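You operate a simulated robot arm through the tools that you are given. There is no shell and no other tool. Be economical: measure what you need, move in short steps, check, and stop when the job is done.

You are at the controls of a simulated robot arm. One attempt, no reset.

JOB
Sieve the soil into the clay pot and stand it on its saucer.
Fine: Slide the pot under the sieve first and wind till none is left; then stand the sieve at the table's end by the board stand, half-way back; leave the other pots and spill less than a teaspoon. Set down upright: soil sieve.

Only the result counts: the job must be done as asked and must still hold three seconds after the hand-in. Knocking over, shifting, dropping, spilling or breaking anything else fails it.

ROBOT AND FRAMES
A 7-joint arm with a two-finger parallel gripper, fixed in place. Base frame: the origin is at the foot of the arm, x ahead of it, y to its left, z up. Lengths are in m, angles in rad, forces in N, time in s.
Its first joint turns from -2.897 to 2.897 rad. Payload 4.4 kg.
Tool frame: the origin (TCP) lies between the finger pads and is the grasp point; the fingertips stand 0.023 m ahead of it; z points along the fingers, y is the line along which they close. Largest opening 0.094 m; finger width 0.038, thickness 0.01; the body of the gripper, 0.054 by 0.096 m, starts 0.039 m behind the TCP.
Orientation is that of the tool frame in the base frame, as a unit quaternion [x, y, z, w]. With the fingers straight down and closing along the base's y, the tool's x points along the base's -x, its y along +y and its z along -z.

CONTROLS
- The arm moves only by the tool jog_arm. Its argument "motion" is a list of rows, each a list of 3 entries, a list of its own where there are three numbers: the shift along the base's x, y, z in m, then the turn, a rotation vector about the base's x, y, z in rad, then the gripper command, from -1 (fully open) to 1 (shut), values between in proportion. In form: [[[tx, ty, tz], [ax, ay, az], grip], ...]. A call has 1 to 10 rows; each row is the pose to reach, as a shift and turn from the pose commanded when the call began. Rows are played at 5 a second. More than 0.05 m and 0.15 rad between two rows, or a gripper value outside its range, and nothing of the call is played. A pose out of reach is approached as far as the arm can. The call stops where the force on the tool passes 90 N (or 10 N more than at its start, if that is more) or the arm is blocked; 0.2 s more then pass. The fingers move at their own pace (about 0.108 m/s each) and stop on an object; they squeeze with about 29 N. The grip force told is the motor's: it shows also when the fingers shut on nothing. Time passes only in rows, and 0.2 s behind the last, so rows that repeat a pose let the fingers close. It gives the time, the measured TCP pose, the force on the tool (base axes), the opening and the grip force at its end, in the units of the frame above (readings bear some noise), with the torque about the TCP (base axes, N m) and any sound that the robot's microphone picked up.
- Cameras (640 x 400 px; columns grow to the right, rows downward): "scene" is fixed at [0.2194, -0.5011, 1.4706]; the picture's right is [0.89, -0.47, 0.00], its down [-0.16, -0.30, -0.94] and it looks along [0.44, 0.83, -0.34] (base axes); focal length 355 px, centre (320, 200). "wrist" rides on the gripper at [0.086, 0.016, -0.075] in the tool frame; the picture's right is [-0.18, 0.98, 0.00], its down [-0.58, -0.11, -0.81] and it looks along [-0.79, -0.15, 0.59] (tool axes); focal length 243 px, centre (320, 200).
- grab_frame(camera): a new picture of that camera. It takes no simulated time.
- measure_at(camera, pixels): for up to 12 pixels [column, row] of the newest picture of that camera ("zoom" is the newest enlarged one), the place [x, y, z] in the base frame of the surface seen there, good to about 0.002 m. It takes no simulated time.
- zoom(camera, box): a new picture of the part [left, top, right, bottom] of that camera's present view, enlarged. It takes no simulated time.
- sign_off(): hands the job in; it is judged then, once.

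Keep the steps short. Do not move on a guess: measure, check each grasp and each placing, and mend mistakes. In all there are 80 turns and 54 pictures (those below and enlarged ones count). Leave the gripper open and the arm clear of the work at the hand-in unless told otherwise, and finish with a single line.

The tools are called after "Call:" as name(argument=value, ...) on one line, values as JSON. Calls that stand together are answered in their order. jog_arm: Moves the arm, as the interface text tells. Its arguments: {"type":"object","properties":{"motion":{"type":"array","items":{"type":"array"}}},"required":["motion"]} The other tools are called the same way: grab_frame (camera) takes a picture; measure_at (camera, pixels) gives the place of the surface under pixels of a picture; zoom (camera, box) takes an enlarged picture of a part of a camera's view; sign_off () hands the job in.

At the start:

```text
time_s: 0.0
position: [0.533, 0.1345, 1.2446]
tool_rot: [0.001, 1.0, 0.0, 0.0]
wrist_force: [-0.3, -0.1, -0.2]
torque: [0.01, 0.01, -0.02]
finger_gap: 0.094
grip_force: 0.0
```

scene: 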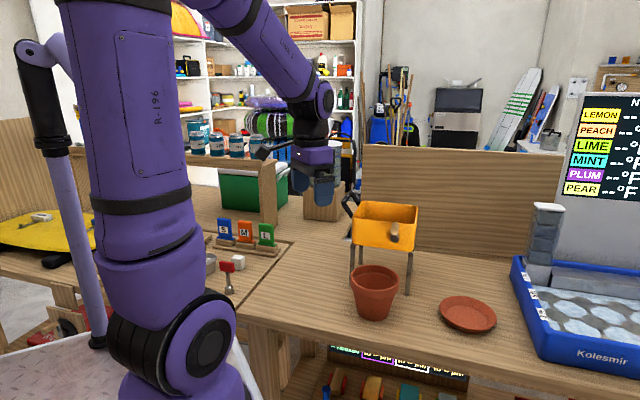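
wrist: 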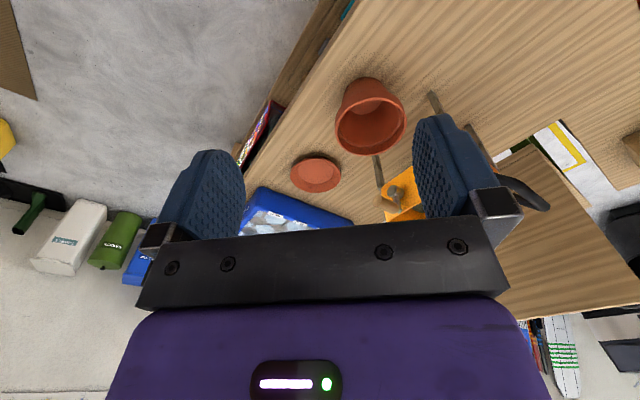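

I see a yellow sieve on legs, a clay pot in front of it, a saucer and a board stand. I'll enlarge the work area first.

Call:
zoom(camera="scene", box=[320, 180, 520, 340])

Call:
zoom(camera="wrist", box=[240, 60, 480, 240])

Call:
zoom(camera="scene", box=[120, 140, 360, 320])

```text
2.50 times, centred on (420, 260) of scene
```

zoom: 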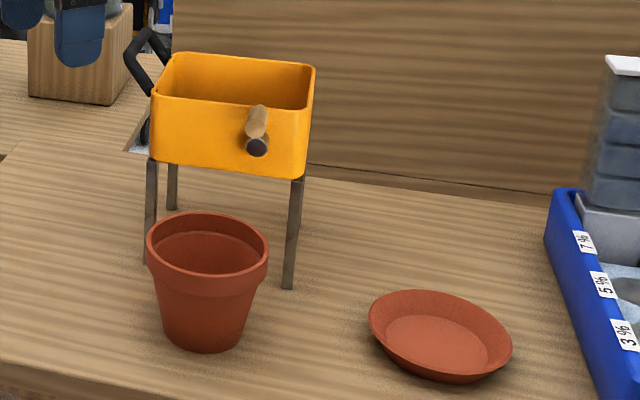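

```text
2.22 times, centred on (360, 150) of wrist
```

zoom: 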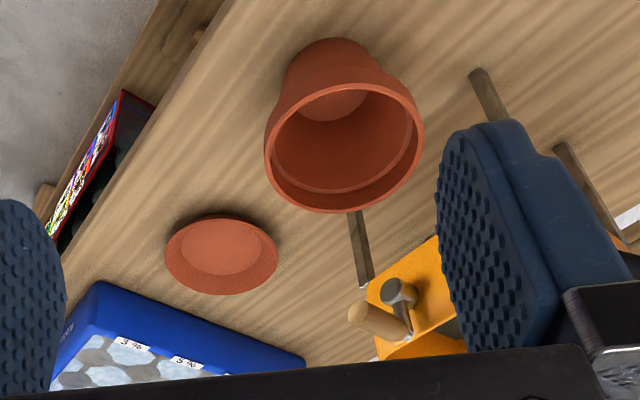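

```text
2.22 times, centred on (240, 230) of scene
```

zoom: 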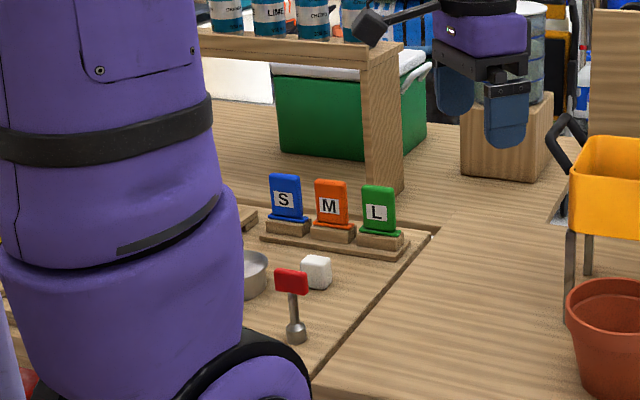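

Next I measure the main objects: table, pot, saucer, sieve and legs.

Call:
grab_frame(camera="scene")

Call:
measure_at(camera="scene", pixels=[[353, 283], [398, 283], [374, 266], [372, 292], [375, 318], [440, 307], [468, 320], [497, 318], [470, 297], [350, 318], [420, 335], [520, 262]])

Call:
measure_at(camera="scene", pixels=[[355, 203], [417, 207], [352, 241], [412, 251], [388, 205], [385, 240], [396, 229], [394, 239], [408, 294], [350, 284], [374, 263], [385, 213]])

Call:
zoom(camera="scene", box=[480, 60, 640, 400])

Call:
zoom(camera="scene", box=[335, 180, 435, 260])

```text
48 pictures are left
```

scene: 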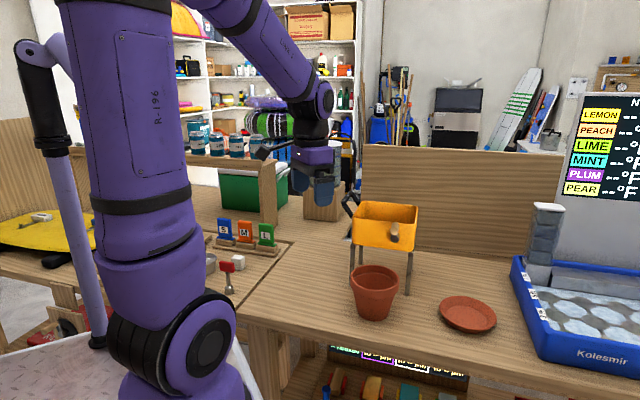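

```text
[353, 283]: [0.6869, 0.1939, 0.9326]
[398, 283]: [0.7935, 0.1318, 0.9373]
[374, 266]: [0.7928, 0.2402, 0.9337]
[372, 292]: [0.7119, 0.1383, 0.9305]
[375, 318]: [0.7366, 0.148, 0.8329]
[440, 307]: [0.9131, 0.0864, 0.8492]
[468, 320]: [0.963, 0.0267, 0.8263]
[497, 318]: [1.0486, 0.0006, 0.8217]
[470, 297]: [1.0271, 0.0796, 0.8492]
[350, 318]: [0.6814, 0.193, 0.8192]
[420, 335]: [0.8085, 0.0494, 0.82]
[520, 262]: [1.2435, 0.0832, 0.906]
```

```text
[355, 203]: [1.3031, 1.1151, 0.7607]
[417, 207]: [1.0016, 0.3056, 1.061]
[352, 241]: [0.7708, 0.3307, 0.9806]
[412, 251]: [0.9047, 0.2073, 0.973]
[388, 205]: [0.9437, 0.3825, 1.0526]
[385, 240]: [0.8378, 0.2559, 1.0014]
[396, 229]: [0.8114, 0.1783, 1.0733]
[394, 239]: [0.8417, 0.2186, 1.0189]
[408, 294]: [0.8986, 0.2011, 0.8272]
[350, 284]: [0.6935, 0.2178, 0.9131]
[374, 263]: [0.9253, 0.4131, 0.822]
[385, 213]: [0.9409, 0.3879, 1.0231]
```

```text
1.18 times, centred on (560, 230) of scene
```

zoom: 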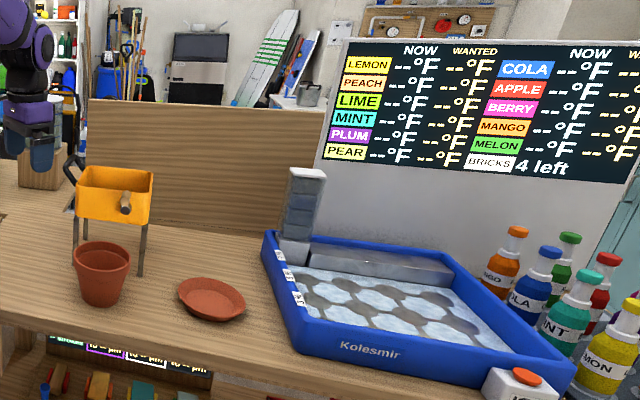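

```text
5.00 times, centred on (385, 220) of scene
```

zoom: 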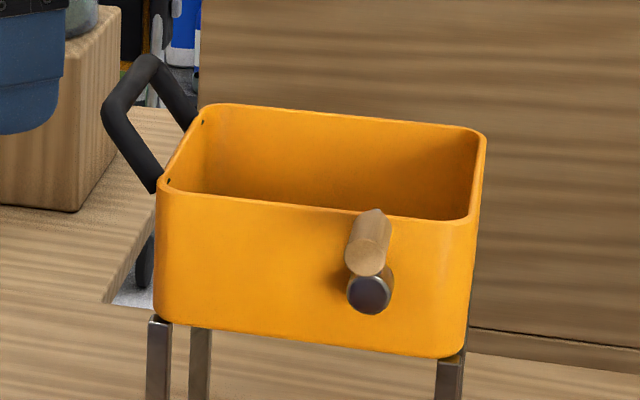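

Now the table layout, the back panel, the S/M/L stand, and the edges, so I can work out what "board stand" and "table's end" mean.

Call:
measure_at(camera="scene", pixels=[[240, 322], [298, 242], [266, 236], [222, 236], [305, 232], [322, 200], [370, 160], [550, 170], [440, 255], [550, 207], [239, 262], [230, 268]])

Call:
measure_at(camera="scene", pixels=[[272, 185], [180, 195], [230, 215], [30, 225], [330, 225], [236, 146], [505, 110], [610, 210], [330, 240], [348, 212], [346, 237], [450, 390]])

Call:
zoom(camera="scene", box=[160, 90, 400, 240])

Call:
zoom(camera="scene", box=[360, 50, 600, 200])

Call:
zoom(camera="scene", box=[300, 320, 460, 400])

Call:
zoom(camera="scene", box=[0, 140, 200, 400])

```text
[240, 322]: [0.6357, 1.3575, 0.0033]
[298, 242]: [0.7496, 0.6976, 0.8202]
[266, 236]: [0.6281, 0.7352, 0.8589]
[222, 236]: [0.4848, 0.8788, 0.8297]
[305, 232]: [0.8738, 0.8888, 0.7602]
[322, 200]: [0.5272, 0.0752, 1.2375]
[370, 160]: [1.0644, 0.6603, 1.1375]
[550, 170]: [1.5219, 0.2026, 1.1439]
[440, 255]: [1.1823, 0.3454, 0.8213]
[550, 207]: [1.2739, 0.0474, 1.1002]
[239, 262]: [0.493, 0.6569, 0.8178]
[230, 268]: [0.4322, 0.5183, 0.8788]
```

```text
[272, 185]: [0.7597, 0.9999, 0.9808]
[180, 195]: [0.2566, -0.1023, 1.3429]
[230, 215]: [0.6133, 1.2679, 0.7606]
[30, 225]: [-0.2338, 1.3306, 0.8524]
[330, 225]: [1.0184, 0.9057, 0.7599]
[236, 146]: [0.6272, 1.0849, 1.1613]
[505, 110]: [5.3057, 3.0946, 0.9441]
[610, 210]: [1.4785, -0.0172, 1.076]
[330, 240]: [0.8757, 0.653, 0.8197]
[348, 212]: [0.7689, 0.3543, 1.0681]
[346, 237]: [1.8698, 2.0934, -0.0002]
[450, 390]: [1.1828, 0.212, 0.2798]
```

```text
2.67 times, centred on (280, 165) of scene
```

zoom: 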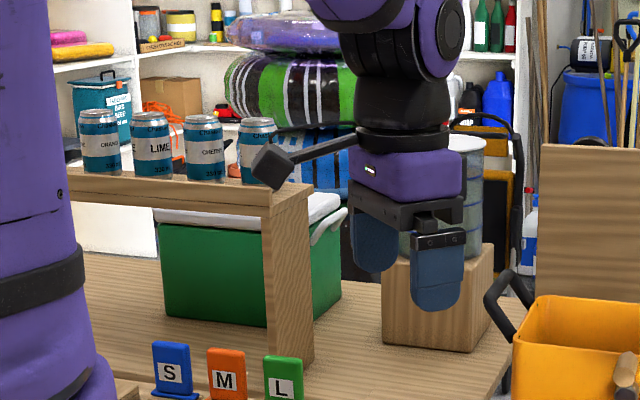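

```text
2.67 times, centred on (480, 125) of scene
```

zoom: 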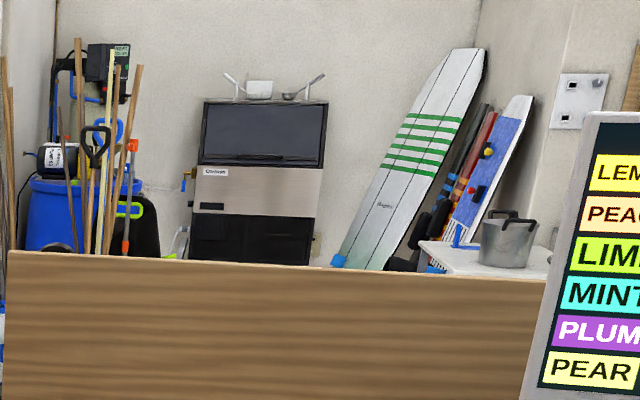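

```text
4.00 times, centred on (380, 360) of scene
```

zoom: 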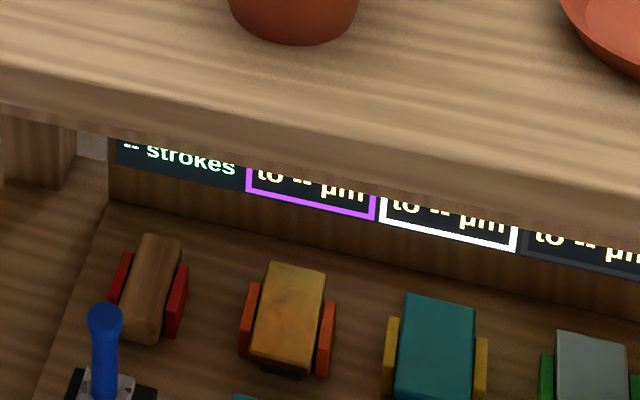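

```text
1.54 times, centred on (100, 270) of scene
```

zoom: 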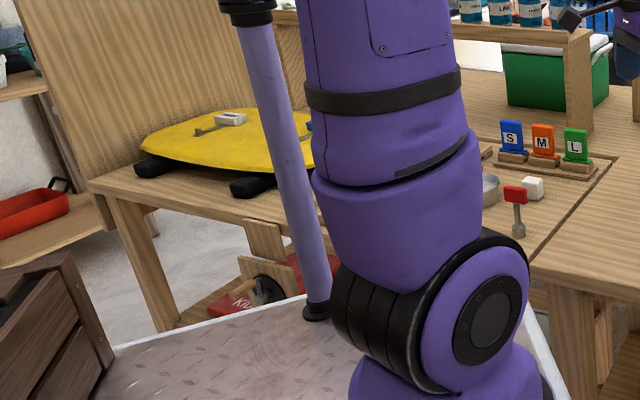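

The back panel runs along (1,-1), so the table is turned 45°. A yellow board lies on a stand far to the left, beyond the left end of this table. I'll measure the table's edges.

Call:
zoom(camera="scene", box=[180, 190, 380, 340])

Call:
measure_at(camera="scene", pixels=[[243, 312], [260, 316], [252, 300], [272, 272], [290, 250], [300, 236], [340, 228], [345, 243], [262, 285], [320, 245], [400, 341], [230, 308]])

Call:
measure_at(camera="scene", pixels=[[50, 230], [10, 250], [75, 207], [100, 268], [12, 140], [60, 160], [40, 215], [20, 228], [345, 232], [325, 228], [316, 238], [296, 246]])

```text
2.67 times, centred on (280, 265) of scene
```

zoom: 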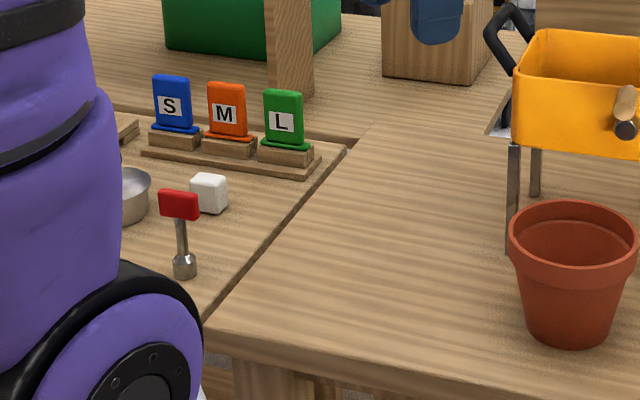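

```text
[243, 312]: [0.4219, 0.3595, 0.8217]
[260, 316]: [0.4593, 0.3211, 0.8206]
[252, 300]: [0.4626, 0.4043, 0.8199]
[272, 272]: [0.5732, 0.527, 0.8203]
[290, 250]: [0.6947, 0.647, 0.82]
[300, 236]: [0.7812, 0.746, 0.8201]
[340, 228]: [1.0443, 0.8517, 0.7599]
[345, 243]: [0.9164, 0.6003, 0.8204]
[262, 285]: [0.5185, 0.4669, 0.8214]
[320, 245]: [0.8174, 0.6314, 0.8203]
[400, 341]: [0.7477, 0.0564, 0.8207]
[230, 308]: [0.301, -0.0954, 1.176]
```

```text
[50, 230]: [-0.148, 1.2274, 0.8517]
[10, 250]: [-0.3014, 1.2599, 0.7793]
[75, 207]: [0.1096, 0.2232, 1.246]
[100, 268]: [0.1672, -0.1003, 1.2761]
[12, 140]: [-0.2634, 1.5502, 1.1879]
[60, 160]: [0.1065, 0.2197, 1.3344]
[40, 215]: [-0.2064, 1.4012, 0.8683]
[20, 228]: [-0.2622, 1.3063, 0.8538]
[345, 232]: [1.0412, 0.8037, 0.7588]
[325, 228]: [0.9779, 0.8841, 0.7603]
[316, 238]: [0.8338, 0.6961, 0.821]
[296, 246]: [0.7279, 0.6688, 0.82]
```

Summary so far, using a=(x−y)/√2 along the table and d=(x+y)/√2 for depth:

- The table's left end is at a≈0.035, on the yellow board's side.
- Depth d runs from 0.55 to 1.08.
- The sieve is centred at about a 0.40, d 0.86.
- The pot is at about a 0.40, d 0.65.

I'll yaw the tool 45° so the wrist camera looks at the sieve front.

Call:
jog_arm(motion=[[[0.01, -0.01, 0], [0, 0, 0.13], -1], [[0.02, -0.02, 0], [0, 0, 0.26], -1], [[0.03, -0.04, 0], [0, 0, 0.39], -1], [[0.04, -0.05, 0], [0, 0, 0.52], -1], [[0.05, -0.06, 0], [0, 0, 0.65], -1], [[0.05, -0.07, 0], [0, 0, 0.785], -1]])

Call:
grab_frame(camera="wrist")

```text
time_s: 1.4
position: [0.5836, 0.0648, 1.2451]
tool_rot: [-0.384, 0.923, 0.001, 0.001]
wrist_force: [0.2, 0.5, -0.1]
torque: [-0.02, 0.01, -0.02]
finger_gap: 0.0942
grip_force: 0.1
```

```text
40 pictures are left
```

wrist: 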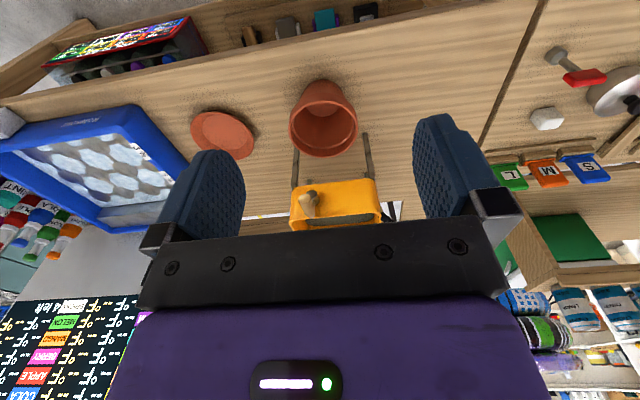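

The wrist view is upside down but clear. I'll zoom on the sieve and pot.

Call:
zoom(camera="wrist", box=[260, 130, 420, 240])

Call:
measure_at(camera="wrist", pixels=[[303, 195], [312, 215], [291, 205], [377, 200], [376, 182], [292, 186], [293, 182], [372, 178], [364, 135], [296, 152], [296, 226], [378, 222]])

Call:
measure_at(camera="wrist", pixels=[[290, 122], [357, 128], [322, 155], [325, 110], [322, 80], [191, 130], [255, 142], [225, 158], [228, 112], [222, 135], [324, 140], [347, 98]])

```text
3.64 times, centred on (340, 185) of wrist
```

zoom: 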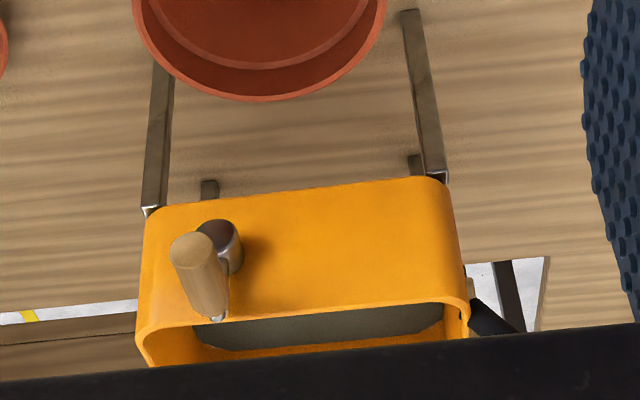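

```text
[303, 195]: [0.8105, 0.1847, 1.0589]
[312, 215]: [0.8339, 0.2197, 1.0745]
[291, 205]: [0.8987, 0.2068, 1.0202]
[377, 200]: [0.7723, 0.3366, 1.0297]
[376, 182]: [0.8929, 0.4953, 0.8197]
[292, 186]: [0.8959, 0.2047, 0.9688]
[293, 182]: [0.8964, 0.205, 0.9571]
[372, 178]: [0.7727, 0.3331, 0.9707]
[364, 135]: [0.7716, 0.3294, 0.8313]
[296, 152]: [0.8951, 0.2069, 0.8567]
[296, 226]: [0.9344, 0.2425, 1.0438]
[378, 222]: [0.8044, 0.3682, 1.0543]
```

```text
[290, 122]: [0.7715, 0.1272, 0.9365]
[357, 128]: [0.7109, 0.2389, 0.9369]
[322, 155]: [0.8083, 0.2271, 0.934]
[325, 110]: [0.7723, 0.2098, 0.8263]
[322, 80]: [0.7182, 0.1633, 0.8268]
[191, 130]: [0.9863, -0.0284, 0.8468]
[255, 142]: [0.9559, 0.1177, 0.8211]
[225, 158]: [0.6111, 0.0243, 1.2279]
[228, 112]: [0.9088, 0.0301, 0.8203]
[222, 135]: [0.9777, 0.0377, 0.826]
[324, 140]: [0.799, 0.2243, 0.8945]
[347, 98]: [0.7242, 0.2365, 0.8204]
```

Legs at a 0.312 and 0.488 mean the sieve centre line is at a≈0.400. The pot centre is at about a 0.398, d 0.667, so a straight 0.19 m push goes between the legs. I'll pitch the tool 40° forward to stay below the crank, set the fingers 0.05 apart as a cradle, and go to a spot in front of the pot.

Call:
jog_arm(motion=[[[0.019, 0.01, -0.038], [0.099, -0.099, 0], -0.06], [[0.038, 0.02, -0.076], [0.198, -0.198, 0], -0.06], [[0.057, 0.03, -0.114], [0.297, -0.297, 0], -0.06], [[0.076, 0.04, -0.152], [0.396, -0.396, 0], -0.06], [[0.094, 0.05, -0.19], [0.495, -0.495, 0], -0.06], [[0.094, 0.05, -0.19], [0.495, -0.495, 0], -0.06]])

Call:
grab_frame(camera="scene")

Call:
grab_frame(camera="wrist")

```text
time_s: 2.8
position: [0.675, 0.1131, 1.0557]
tool_rot: [-0.36, 0.867, 0.132, 0.318]
wrist_force: [-1.6, -1.9, 0.8]
torque: [0.05, -0.05, 0.02]
finger_gap: 0.05
grip_force: 0.0
out of reach, approached as far as the arm can: row 4
```

```text
38 pictures are left
```

scene: 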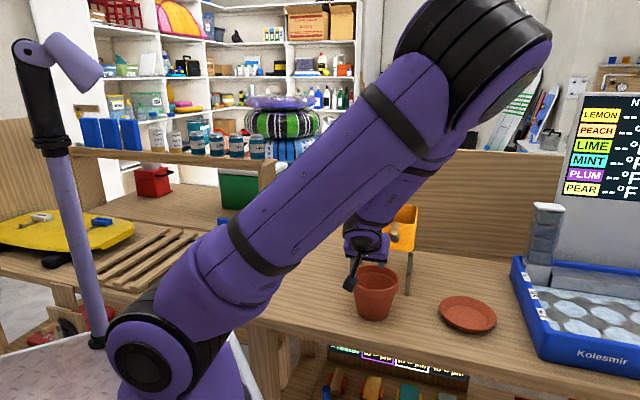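

```text
37 pictures are left
```

wrist: 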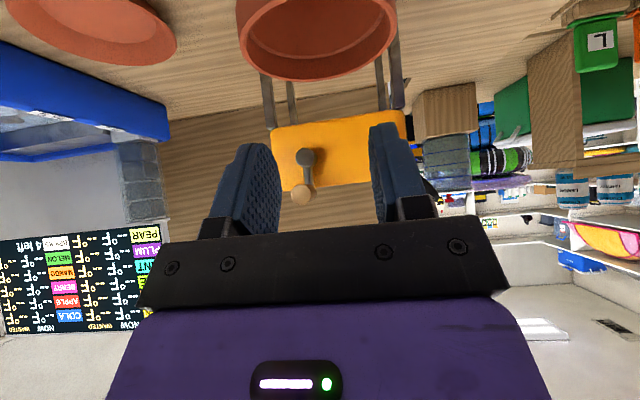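

The pose was reached: tilt 0.70 rad, a 0.397, d 0.557. Next I lower straight to z≈0.868, just in front of the pot.

Call:
jog_arm(motion=[[[0, 0, -0.045], [0, 0, 0], -0.06], [[0, 0, -0.09], [0, 0, 0], -0.06], [[0, 0, -0.135], [0, 0, 0], -0.06], [[0, 0, -0.185], [0, 0, 0], -0.06], [[0, 0, -0.185], [0, 0, 0], -0.06]])

Call:
zoom(camera="scene", box=[300, 190, 460, 340])

```text
time_s: 4.0
position: [0.6781, 0.1144, 0.87]
tool_rot: [-0.359, 0.868, 0.13, 0.316]
wrist_force: [1.0, 0.1, 0.6]
torque: [-0.04, -0.02, -0.02]
finger_gap: 0.0496
grip_force: 0.1
```

```text
2.67 times, centred on (380, 265) of scene
```

zoom: 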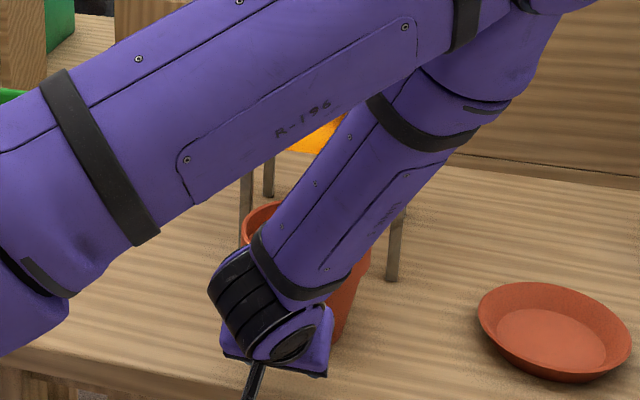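

The forearm hangs over the work in this view, so I'll measure how far it is from the sieve before pushing.

Call:
grab_frame(camera="scene")

Call:
measure_at(camera="scene", pixels=[[390, 285], [400, 255], [430, 230], [450, 200], [480, 150], [500, 60], [410, 285], [415, 295], [420, 250], [445, 235]])

Call:
grab_frame(camera="wrist")

```text
35 pictures are left
```

scene: 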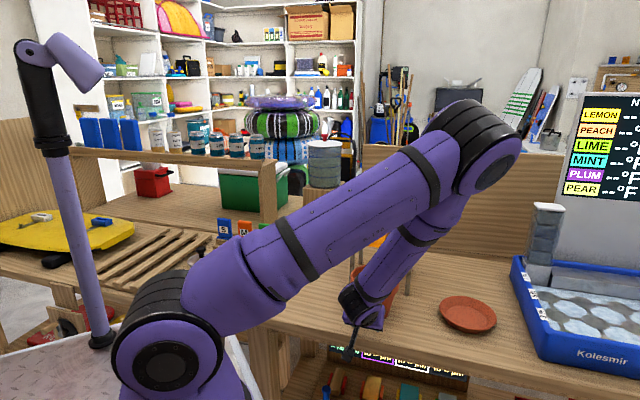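

```text
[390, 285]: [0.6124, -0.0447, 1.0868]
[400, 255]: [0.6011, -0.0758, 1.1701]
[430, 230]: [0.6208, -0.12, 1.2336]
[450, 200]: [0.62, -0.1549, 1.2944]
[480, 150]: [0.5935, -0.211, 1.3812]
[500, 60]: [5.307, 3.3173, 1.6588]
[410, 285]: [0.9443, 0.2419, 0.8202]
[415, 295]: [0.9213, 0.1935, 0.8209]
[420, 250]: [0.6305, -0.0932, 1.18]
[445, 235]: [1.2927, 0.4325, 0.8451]
```

```text
34 pictures are left
```

wrist: 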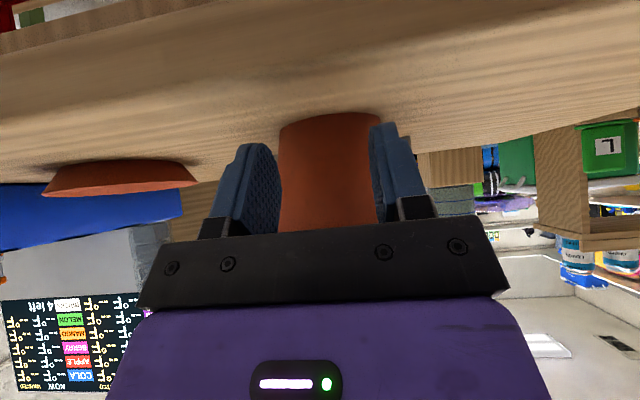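

The forearm is at d≈0.35, well clear of the sieve. The pot is about centred between the fingers. I'll push along +d slowly, the first 0.14 m.

Call:
jog_arm(motion=[[[0.0141, 0.0141, -0.002], [0, 0, 0], -0.06], [[0.0247, 0.0247, -0.002], [0, 0, 0], -0.06], [[0.0354, 0.0354, -0.002], [0, 0, 0], -0.06], [[0.046, 0.046, -0.002], [0, 0, 0], -0.06], [[0.0566, 0.0566, -0.002], [0, 0, 0], -0.06], [[0.0672, 0.0672, -0.002], [0, 0, 0], -0.06], [[0.0778, 0.0778, -0.002], [0, 0, 0], -0.06], [[0.0884, 0.0884, -0.002], [0, 0, 0], -0.06], [[0.099, 0.099, -0.002], [0, 0, 0], -0.06]])

Call:
grab_frame(camera="wrist")

Call:
grab_frame(camera="scene")

```text
time_s: 6.0
position: [0.7782, 0.212, 0.8678]
tool_rot: [-0.36, 0.868, 0.131, 0.317]
wrist_force: [-0.7, -0.7, 0.8]
torque: [0.08, -0.02, -0.03]
finger_gap: 0.05
grip_force: 0.0
```

```text
33 pictures are left
```

wrist: 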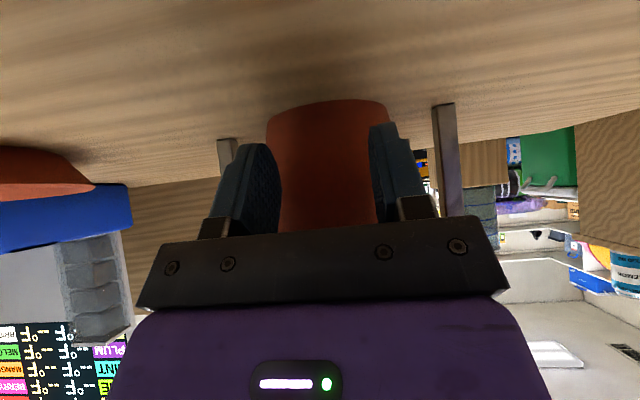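

```text
32 pictures are left
```

scene: 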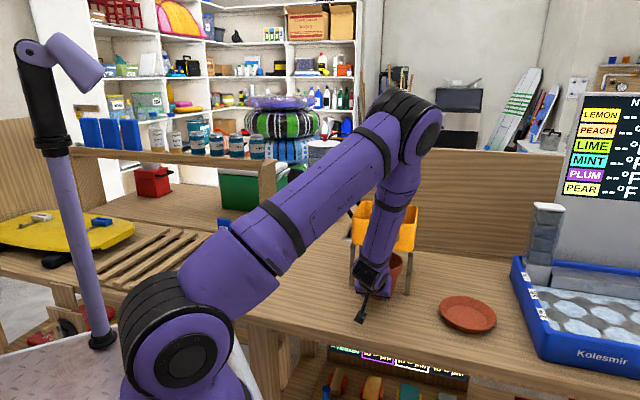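

The pot is cradled and moving straight (TCP d 0.700, a 0.400). I'll push another 0.07 m and then measure it.

Call:
jog_arm(motion=[[[0.0106, 0.0106, 0], [0, 0, 0], -0.06], [[0.0212, 0.0212, 0], [0, 0, 0], -0.06], [[0.0318, 0.0318, 0], [0, 0, 0], -0.06], [[0.0424, 0.0424, 0], [0, 0, 0], -0.06], [[0.0495, 0.0495, 0], [0, 0, 0], -0.06]])

Call:
grab_frame(camera="wrist")

Call:
zoom(camera="scene", box=[320, 180, 440, 320])

```text
time_s: 7.2
position: [0.8261, 0.2631, 0.867]
tool_rot: [-0.359, 0.868, 0.131, 0.317]
wrist_force: [-0.5, 0.3, 0.2]
torque: [0.04, -0.02, 0.01]
finger_gap: 0.0501
grip_force: 0.1
```

```text
31 pictures are left
```

wrist: 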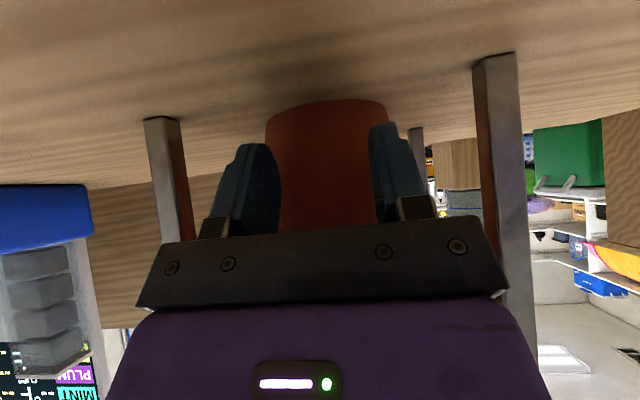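

```text
2.86 times, centred on (380, 250) of scene
```

zoom: 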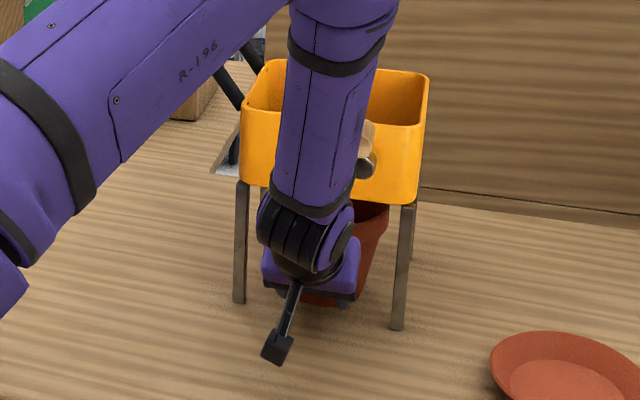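

I'll measure the pot face, legs and forearm clearance.

Call:
measure_at(camera="wrist", pixels=[[327, 108], [327, 150], [327, 190], [290, 150], [360, 150], [163, 122], [493, 60], [416, 130], [327, 98]])

Call:
measure_at(camera="zoom", pixels=[[385, 210], [362, 298], [335, 200], [345, 120], [370, 140], [360, 165], [235, 160], [247, 80], [225, 80], [330, 302]])

```text
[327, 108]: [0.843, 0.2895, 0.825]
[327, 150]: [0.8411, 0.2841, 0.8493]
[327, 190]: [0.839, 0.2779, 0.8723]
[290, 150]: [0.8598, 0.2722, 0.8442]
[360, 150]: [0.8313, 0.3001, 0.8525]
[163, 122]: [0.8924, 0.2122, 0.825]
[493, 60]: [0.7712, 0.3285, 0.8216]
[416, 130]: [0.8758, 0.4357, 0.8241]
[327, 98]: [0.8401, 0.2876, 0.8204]
```

```text
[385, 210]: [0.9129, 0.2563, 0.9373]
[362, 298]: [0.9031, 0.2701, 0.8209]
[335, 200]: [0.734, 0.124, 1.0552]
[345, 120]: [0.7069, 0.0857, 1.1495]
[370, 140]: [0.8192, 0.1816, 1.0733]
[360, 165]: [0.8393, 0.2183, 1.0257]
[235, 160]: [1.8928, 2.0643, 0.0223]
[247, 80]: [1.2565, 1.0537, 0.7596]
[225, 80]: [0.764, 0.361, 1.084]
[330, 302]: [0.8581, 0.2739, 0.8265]
```

The pot centre is at about d 0.843 and the leg square's centre at d 0.8535, a 0.400. I'll push 0.010 m more, then back straight off by 0.1 m.

Call:
jog_arm(motion=[[[0.0037, 0.0037, 0], [0, 0, 0], -0.06], [[0.0074, 0.0074, 0], [0, 0, 0], -0.06], [[0.0074, 0.0074, 0], [0, 0, 0], -0.06], [[-0.007, -0.007, 0], [0, 0, 0], -0.06], [[-0.035, -0.035, 0], [0, 0, 0], -0.06], [[-0.07, -0.07, 0], [0, 0, 0], -0.06], [[-0.1, -0.1, 0.0], [0, 0, 0], -0.06], [[-0.12, -0.12, 0.03], [0, 0, 0], -0.06], [[-0.13, -0.13, 0.075], [0, 0, 0], -0.06], [[-0.13, -0.13, 0.12], [0, 0, 0], -0.06]])

Call:
grab_frame(camera="wrist")

```text
time_s: 9.4
position: [0.696, 0.1329, 0.988]
tool_rot: [-0.36, 0.868, 0.132, 0.317]
wrist_force: [0.8, -0.4, -0.6]
torque: [0.0, -0.02, 0.02]
finger_gap: 0.0499
grip_force: 0.1
```

```text
29 pictures are left
```

wrist: 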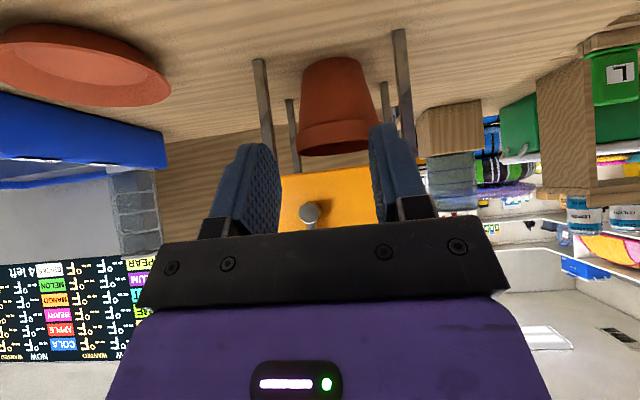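

The pot stands between the four legs. I'll check its position and look closely at the crank.

Call:
measure_at(camera="wrist", pixels=[[336, 62], [302, 135], [374, 125], [336, 148], [310, 214], [302, 213], [318, 211], [310, 206], [308, 224], [262, 65], [398, 40]])

Call:
jog_arm(motion=[[[0, 0, 0.04], [0, 0, 0], -0.3], [[0, 0, 0.08], [0, 0, 0], -0.6], [[0, 0, 0.12], [0, 0, 0], -0.6]])

Call:
grab_frame(camera="wrist")

```text
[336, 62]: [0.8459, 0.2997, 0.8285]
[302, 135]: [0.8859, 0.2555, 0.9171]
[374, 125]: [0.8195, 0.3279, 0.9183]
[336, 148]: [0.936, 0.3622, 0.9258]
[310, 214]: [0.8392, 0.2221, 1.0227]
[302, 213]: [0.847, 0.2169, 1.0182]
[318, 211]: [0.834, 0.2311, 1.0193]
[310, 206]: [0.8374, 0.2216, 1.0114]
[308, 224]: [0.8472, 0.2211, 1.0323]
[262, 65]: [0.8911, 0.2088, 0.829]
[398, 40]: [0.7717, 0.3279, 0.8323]
```

```text
time_s: 10.2
position: [0.6964, 0.1344, 1.1064]
tool_rot: [-0.359, 0.868, 0.13, 0.317]
wrist_force: [0.0, 0.0, -0.7]
torque: [0.0, -0.02, 0.03]
finger_gap: 0.0755
grip_force: 0.2
```

```text
28 pictures are left
```

wrist: 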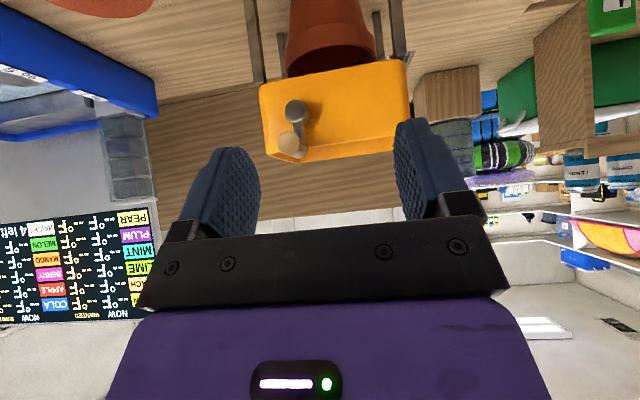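

Call:
zoom(camera="wrist", box=[250, 60, 420, 170])

Call:
measure_at(camera="wrist", pixels=[[291, 140], [281, 142], [299, 142], [291, 149], [303, 135], [296, 102], [299, 120], [293, 104], [325, 105], [345, 90]])

```text
3.64 times, centred on (335, 115) of wrist
```

zoom: 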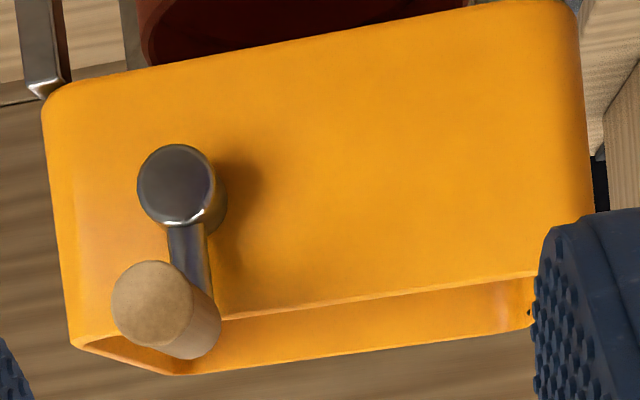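

```text
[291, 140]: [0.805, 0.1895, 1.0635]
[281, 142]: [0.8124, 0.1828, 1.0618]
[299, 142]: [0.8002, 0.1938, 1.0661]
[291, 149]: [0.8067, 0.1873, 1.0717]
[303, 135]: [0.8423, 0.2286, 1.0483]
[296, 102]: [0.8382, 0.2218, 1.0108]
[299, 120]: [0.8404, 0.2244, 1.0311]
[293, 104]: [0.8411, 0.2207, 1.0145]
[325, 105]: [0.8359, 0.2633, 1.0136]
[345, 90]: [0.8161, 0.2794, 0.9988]
```

I'll measure the exact centres and the free knob end.

Call:
measure_at(camera="zoom", pixels=[[175, 185], [140, 187], [211, 190], [175, 146], [152, 303], [115, 300], [188, 312], [150, 263], [152, 340], [205, 330], [190, 250], [176, 220]])

```text
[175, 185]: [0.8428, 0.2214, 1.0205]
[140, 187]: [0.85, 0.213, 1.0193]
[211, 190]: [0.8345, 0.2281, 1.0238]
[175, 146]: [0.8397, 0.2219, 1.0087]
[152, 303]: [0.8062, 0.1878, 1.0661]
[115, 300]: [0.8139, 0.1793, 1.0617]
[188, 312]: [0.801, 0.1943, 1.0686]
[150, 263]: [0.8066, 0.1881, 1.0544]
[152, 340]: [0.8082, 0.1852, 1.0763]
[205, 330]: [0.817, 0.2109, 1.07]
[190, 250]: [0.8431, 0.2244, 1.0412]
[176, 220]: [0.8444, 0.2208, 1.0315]
```

Crank geometry:

- Axis at a 0.4395, z 1.0205.
- Knob centre at z 1.0655, so the radius is 0.045.
- Knob diameter 0.021, spanning d 0.703 to 0.745.

I'll bring the open fingers either side of the knob at TCP d 0.716.

Call:
jog_arm(motion=[[[0.037, 0.007, -0.02], [0, 0, 0], -0.6], [[0.074, 0.0144, -0.041], [0, 0, 0], -0.6], [[0.09, 0.0304, -0.041], [0, 0, 0], -0.6], [[0.106, 0.0464, -0.041], [0, 0, 0], -0.6], [[0.1207, 0.0611, -0.041], [0, 0, 0], -0.6], [[0.1207, 0.0611, -0.041], [0, 0, 0], -0.6]])

Call:
grab_frame(camera="wrist")

```text
time_s: 11.6
position: [0.8161, 0.193, 1.0664]
tool_rot: [-0.36, 0.868, 0.131, 0.317]
wrist_force: [-0.7, -0.4, 0.9]
torque: [0.0, 0.0, -0.01]
finger_gap: 0.0753
grip_force: 0.0
```

```text
26 pictures are left
```

wrist: 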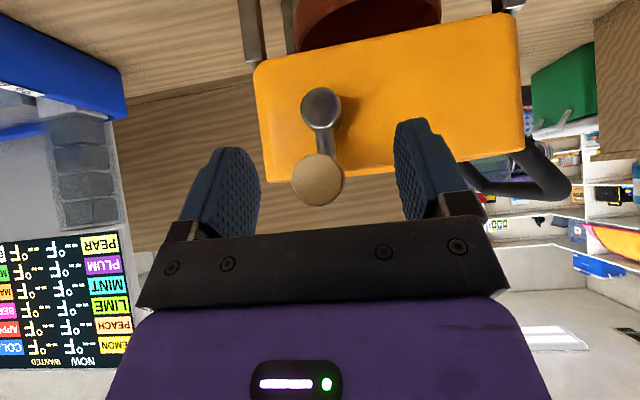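

The knob sits midway between the fingers. I'll close gently to about the knob diameter and read the grip.

Call:
jog_arm(motion=[[[0, 0, 0], [0, 0, 0], 0.0], [[0, 0, 0], [0, 0, 0], 0.4], [[0, 0, 0], [0, 0, 0], 0.58], [[0, 0, 0], [0, 0, 0], 0.58]])

```text
time_s: 12.6
position: [0.8158, 0.1935, 1.066]
tool_rot: [-0.36, 0.868, 0.131, 0.317]
wrist_force: [1.2, -0.4, 0.9]
torque: [-0.02, 0.02, 0.49]
finger_gap: 0.0218
grip_force: 28.7
```

Gripped: gap 0.0218 m, force 29 N. I'll test a turn of 60° clockwise and watch forces.

Call:
jog_arm(motion=[[[0.0055, -0.0055, -0.0007], [0, 0, 0], 0.58], [[0.0109, -0.0109, -0.0027], [0, 0, 0], 0.58], [[0.0159, -0.0159, -0.006], [0, 0, 0], 0.58], [[0.0205, -0.0205, -0.0105], [0, 0, 0], 0.58], [[0.0244, -0.0244, -0.0161], [0, 0, 0], 0.58], [[0.0276, -0.0276, -0.0225], [0, 0, 0], 0.58]])

Call:
grab_frame(camera="wrist")

Call:
zoom(camera="scene", box=[320, 180, 440, 320])

```text
time_s: 14.0
position: [0.8441, 0.1659, 1.0432]
tool_rot: [-0.36, 0.868, 0.133, 0.316]
wrist_force: [-2.4, 0.1, 0.4]
torque: [0.21, -0.2, 0.43]
finger_gap: 0.0216
grip_force: 29.0
```

```text
25 pictures are left
```

wrist: 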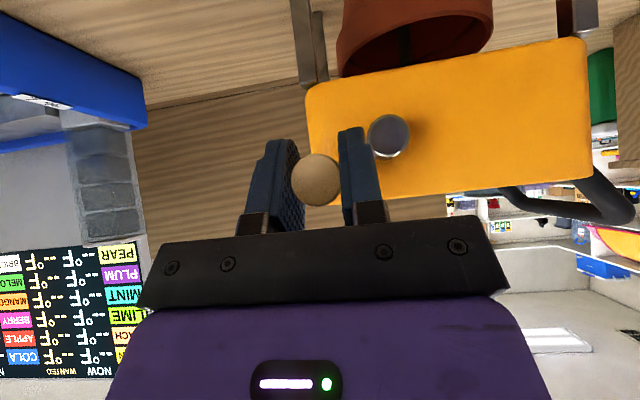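

```text
2.86 times, centred on (380, 250) of scene
```

zoom: 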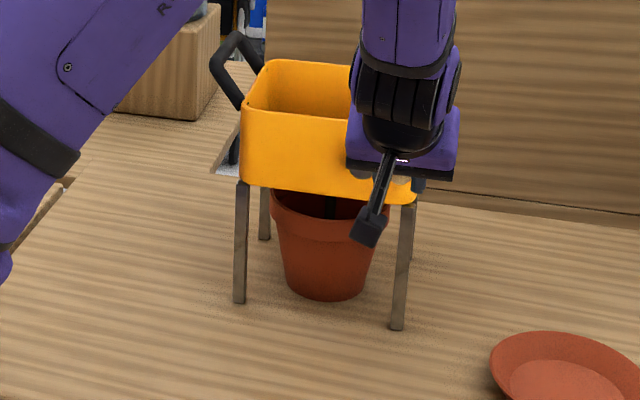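

The crank turns with small forces, the sieve hasn't moved, and dark soil is falling inside the pot. I'll continue clockwise from 60° to 260°.

Call:
jog_arm(motion=[[[0.0038, -0.0038, -0.0147], [0, 0, 0], 0.58], [[0.0038, -0.0038, -0.0303], [0, 0, 0], 0.58], [[0, 0, -0.045], [0, 0, 0], 0.58], [[-0.0071, 0.0071, -0.057], [0, 0, 0], 0.58], [[-0.0167, 0.0167, -0.0648], [0, 0, 0], 0.58], [[-0.0276, 0.0276, -0.0675], [0, 0, 0], 0.58], [[-0.0384, 0.0384, -0.0648], [0, 0, 0], 0.58], [[-0.048, 0.048, -0.057], [0, 0, 0], 0.58], [[-0.0551, 0.0551, -0.045], [0, 0, 0], 0.58], [[-0.0589, 0.0589, -0.0303], [0, 0, 0], 0.58]])

Call:
grab_frame(camera="wrist")

```text
time_s: 16.2
position: [0.7859, 0.2252, 1.0136]
tool_rot: [-0.359, 0.868, 0.131, 0.317]
wrist_force: [-2.2, -3.3, 0.8]
torque: [0.21, -0.27, 0.21]
finger_gap: 0.0216
grip_force: 29.0
```

```text
23 pictures are left
```

wrist: 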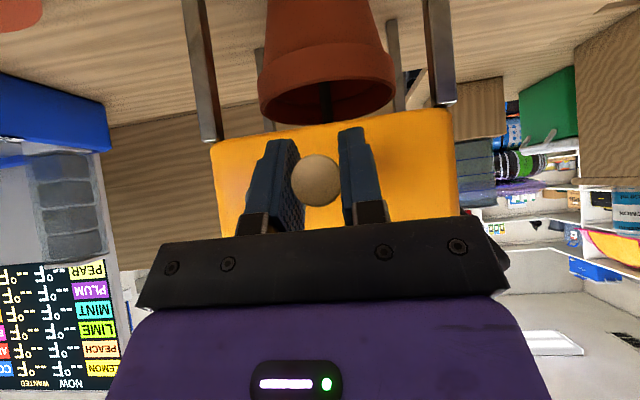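

All smooth. On to a full turn and past it, 260° to 460°.

Call:
jog_arm(motion=[[[0, 0, 0.0156], [0, 0, 0], 0.58], [[0.0038, -0.0038, 0.0303], [0, 0, 0], 0.58], [[0.0109, -0.0109, 0.0423], [0, 0, 0], 0.58], [[0.0205, -0.0205, 0.0501], [0, 0, 0], 0.58], [[0.0313, -0.0313, 0.0528], [0, 0, 0], 0.58], [[0.0422, -0.0422, 0.0501], [0, 0, 0], 0.58], [[0.0518, -0.0518, 0.0423], [0, 0, 0], 0.58], [[0.0589, -0.0589, 0.0303], [0, 0, 0], 0.58], [[0.0627, -0.0627, 0.0156], [0, 0, 0], 0.58], [[0.0627, -0.0627, 0], [0, 0, 0], 0.58]])

Call:
zoom(camera="scene", box=[330, 190, 430, 300])

```text
time_s: 18.4
position: [0.8476, 0.1628, 1.0134]
tool_rot: [-0.359, 0.868, 0.131, 0.317]
wrist_force: [0.5, -4.2, 0.4]
torque: [0.0, 0.02, 0.12]
finger_gap: 0.0217
grip_force: 29.3
```

```text
3.64 times, centred on (380, 245) of scene
```

zoom: 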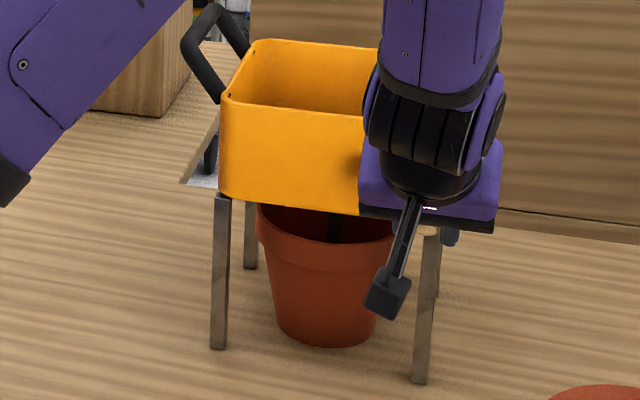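

The stream is still falling into the pot. I'll do one full turn in two calls (100°→340°→460°) and then look.

Call:
jog_arm(motion=[[[-0.005, 0.005, -0.0174], [0, 0, 0], 0.58], [[-0.0145, 0.0145, -0.0304], [0, 0, 0], 0.58], [[-0.0269, 0.0269, -0.0368], [0, 0, 0], 0.58], [[-0.0401, 0.0401, -0.0355], [0, 0, 0], 0.58], [[-0.0518, 0.0518, -0.0267], [0, 0, 0], 0.58], [[-0.0599, 0.0599, -0.0119], [0, 0, 0], 0.58], [[-0.0631, 0.0631, 0.0062], [0, 0, 0], 0.58], [[-0.0608, 0.0608, 0.0247], [0, 0, 0], 0.58], [[-0.0534, 0.0534, 0.0402], [0, 0, 0], 0.58], [[-0.0422, 0.0422, 0.0501], [0, 0, 0], 0.58]])

Call:
jog_arm(motion=[[[0.0131, -0.0131, 0.0026], [0, 0, 0], 0.58], [[0.0258, -0.0258, -0.0026], [0, 0, 0], 0.58], [[0.036, -0.036, -0.0146], [0, 0, 0], 0.58], [[0.0418, -0.0418, -0.0314], [0, 0, 0], 0.58], [[0.0422, -0.0422, -0.0501], [0, 0, 0], 0.58]])

Call:
zoom(camera="scene", box=[330, 190, 430, 300])

```text
time_s: 20.6
position: [0.8072, 0.2055, 1.0629]
tool_rot: [-0.359, 0.868, 0.132, 0.316]
wrist_force: [0.1, -1.9, 0.2]
torque: [-0.18, 0.14, 0.04]
finger_gap: 0.0217
grip_force: 28.6
```

```text
time_s: 21.8
position: [0.8477, 0.1626, 1.0132]
tool_rot: [-0.359, 0.868, 0.132, 0.317]
wrist_force: [0.8, -3.0, -0.6]
torque: [0.2, -0.15, -0.54]
finger_gap: 0.0215
grip_force: 29.2
```

```text
3.64 times, centred on (380, 245) of scene
```

zoom: 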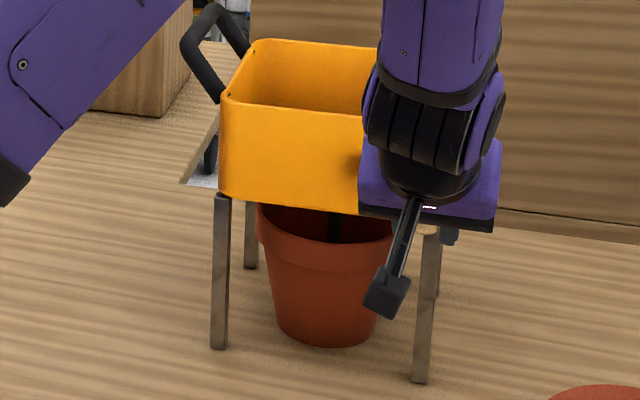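

The stream is still there and nothing has moved. Two more full turns.

Call:
jog_arm(motion=[[[-0.005, 0.005, -0.0174], [0, 0, 0], 0.58], [[-0.0145, 0.0145, -0.0304], [0, 0, 0], 0.58], [[-0.0269, 0.0269, -0.0368], [0, 0, 0], 0.58], [[-0.0401, 0.0401, -0.0355], [0, 0, 0], 0.58], [[-0.0518, 0.0518, -0.0267], [0, 0, 0], 0.58], [[-0.0599, 0.0599, -0.0119], [0, 0, 0], 0.58], [[-0.0631, 0.0631, 0.0062], [0, 0, 0], 0.58], [[-0.0608, 0.0608, 0.0247], [0, 0, 0], 0.58], [[-0.0534, 0.0534, 0.0402], [0, 0, 0], 0.58], [[-0.0422, 0.0422, 0.0501], [0, 0, 0], 0.58]])

Call:
jog_arm(motion=[[[0.0131, -0.0131, 0.0026], [0, 0, 0], 0.58], [[0.0258, -0.0258, -0.0026], [0, 0, 0], 0.58], [[0.036, -0.036, -0.0146], [0, 0, 0], 0.58], [[0.0418, -0.0418, -0.0314], [0, 0, 0], 0.58], [[0.0422, -0.0422, -0.0501], [0, 0, 0], 0.58]])

Call:
jog_arm(motion=[[[-0.005, 0.005, -0.0174], [0, 0, 0], 0.58], [[-0.0145, 0.0145, -0.0304], [0, 0, 0], 0.58], [[-0.0269, 0.0269, -0.0368], [0, 0, 0], 0.58], [[-0.0401, 0.0401, -0.0355], [0, 0, 0], 0.58], [[-0.0518, 0.0518, -0.0267], [0, 0, 0], 0.58], [[-0.0599, 0.0599, -0.0119], [0, 0, 0], 0.58], [[-0.0631, 0.0631, 0.0062], [0, 0, 0], 0.58], [[-0.0608, 0.0608, 0.0247], [0, 0, 0], 0.58], [[-0.0534, 0.0534, 0.0402], [0, 0, 0], 0.58], [[-0.0422, 0.0422, 0.0501], [0, 0, 0], 0.58]])

Call:
jog_arm(motion=[[[0.0131, -0.0131, 0.0026], [0, 0, 0], 0.58], [[0.0258, -0.0258, -0.0026], [0, 0, 0], 0.58], [[0.036, -0.036, -0.0146], [0, 0, 0], 0.58], [[0.0418, -0.0418, -0.0314], [0, 0, 0], 0.58], [[0.0422, -0.0422, -0.0501], [0, 0, 0], 0.58]])

Call:
zoom(camera="scene", box=[330, 190, 430, 300])

```text
time_s: 24.0
position: [0.8063, 0.2061, 1.0634]
tool_rot: [-0.36, 0.868, 0.132, 0.317]
wrist_force: [0.9, -1.6, -0.1]
torque: [-0.05, 0.04, -0.35]
finger_gap: 0.0217
grip_force: 29.0
```

```text
time_s: 25.2
position: [0.8472, 0.1627, 1.0127]
tool_rot: [-0.359, 0.868, 0.131, 0.316]
wrist_force: [2.4, -3.1, 0.0]
torque: [-0.39, 0.37, -0.45]
finger_gap: 0.0214
grip_force: 29.1
```

```text
time_s: 27.4
position: [0.8079, 0.2055, 1.0639]
tool_rot: [-0.359, 0.868, 0.131, 0.317]
wrist_force: [0.8, -0.8, 0.0]
torque: [-0.08, 0.1, -0.33]
finger_gap: 0.0214
grip_force: 29.2
```

```text
time_s: 28.6
position: [0.8478, 0.1622, 1.0116]
tool_rot: [-0.36, 0.868, 0.132, 0.316]
wrist_force: [3.7, -1.2, -0.9]
torque: [-0.33, 0.35, -0.45]
finger_gap: 0.0217
grip_force: 28.2
```

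```text
3.64 times, centred on (380, 245) of scene
```

zoom: 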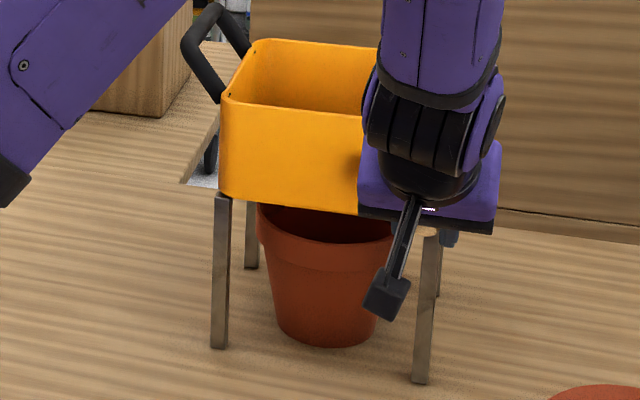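

The stream has stopped. I'll do one more turn for safety and end near the top (340°).

Call:
jog_arm(motion=[[[-0.005, 0.005, -0.0174], [0, 0, 0], 0.58], [[-0.0145, 0.0145, -0.0304], [0, 0, 0], 0.58], [[-0.0269, 0.0269, -0.0368], [0, 0, 0], 0.58], [[-0.0401, 0.0401, -0.0355], [0, 0, 0], 0.58], [[-0.0518, 0.0518, -0.0267], [0, 0, 0], 0.58], [[-0.0599, 0.0599, -0.0119], [0, 0, 0], 0.58], [[-0.0631, 0.0631, 0.0062], [0, 0, 0], 0.58], [[-0.0608, 0.0608, 0.0247], [0, 0, 0], 0.58], [[-0.0534, 0.0534, 0.0402], [0, 0, 0], 0.58], [[-0.0422, 0.0422, 0.0501], [0, 0, 0], 0.58]])

Call:
jog_arm(motion=[[[0, 0, 0], [0, 0, 0], 0.3], [[0, 0, 0], [0, 0, 0], -0.2], [[0, 0, 0], [0, 0, 0], -0.6], [[-0.014, -0.014, 0.014], [0, 0, 0], -0.6], [[-0.035, -0.035, 0.03], [0, 0, 0], -0.6], [[-0.05, -0.05, 0.07], [0, 0, 0], -0.6], [[-0.06, -0.06, 0.11], [0, 0, 0], -0.6], [[-0.06, -0.06, 0.155], [0, 0, 0], -0.6], [[-0.06, -0.06, 0.2], [0, 0, 0], -0.6]])

Call:
grab_frame(camera="wrist")

```text
time_s: 30.8
position: [0.8063, 0.205, 1.0634]
tool_rot: [-0.359, 0.868, 0.13, 0.316]
wrist_force: [1.3, -0.3, 0.7]
torque: [0.04, -0.07, -0.37]
finger_gap: 0.0215
grip_force: 29.1
```

```text
time_s: 32.8
position: [0.7452, 0.1458, 1.2648]
tool_rot: [-0.36, 0.868, 0.132, 0.317]
wrist_force: [0.3, 0.1, 0.0]
torque: [0.01, -0.02, 0.06]
finger_gap: 0.0751
grip_force: 0.0
```

```text
19 pictures are left
```

wrist: 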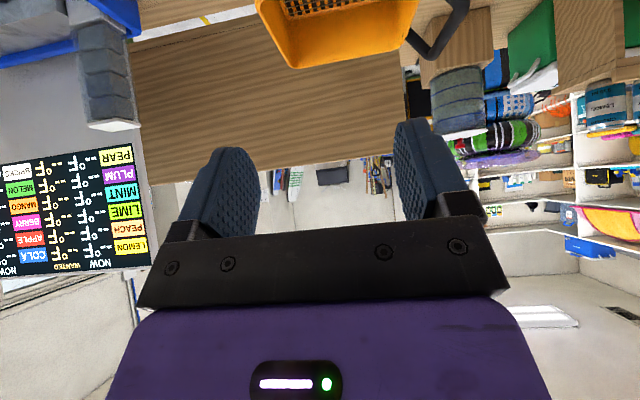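

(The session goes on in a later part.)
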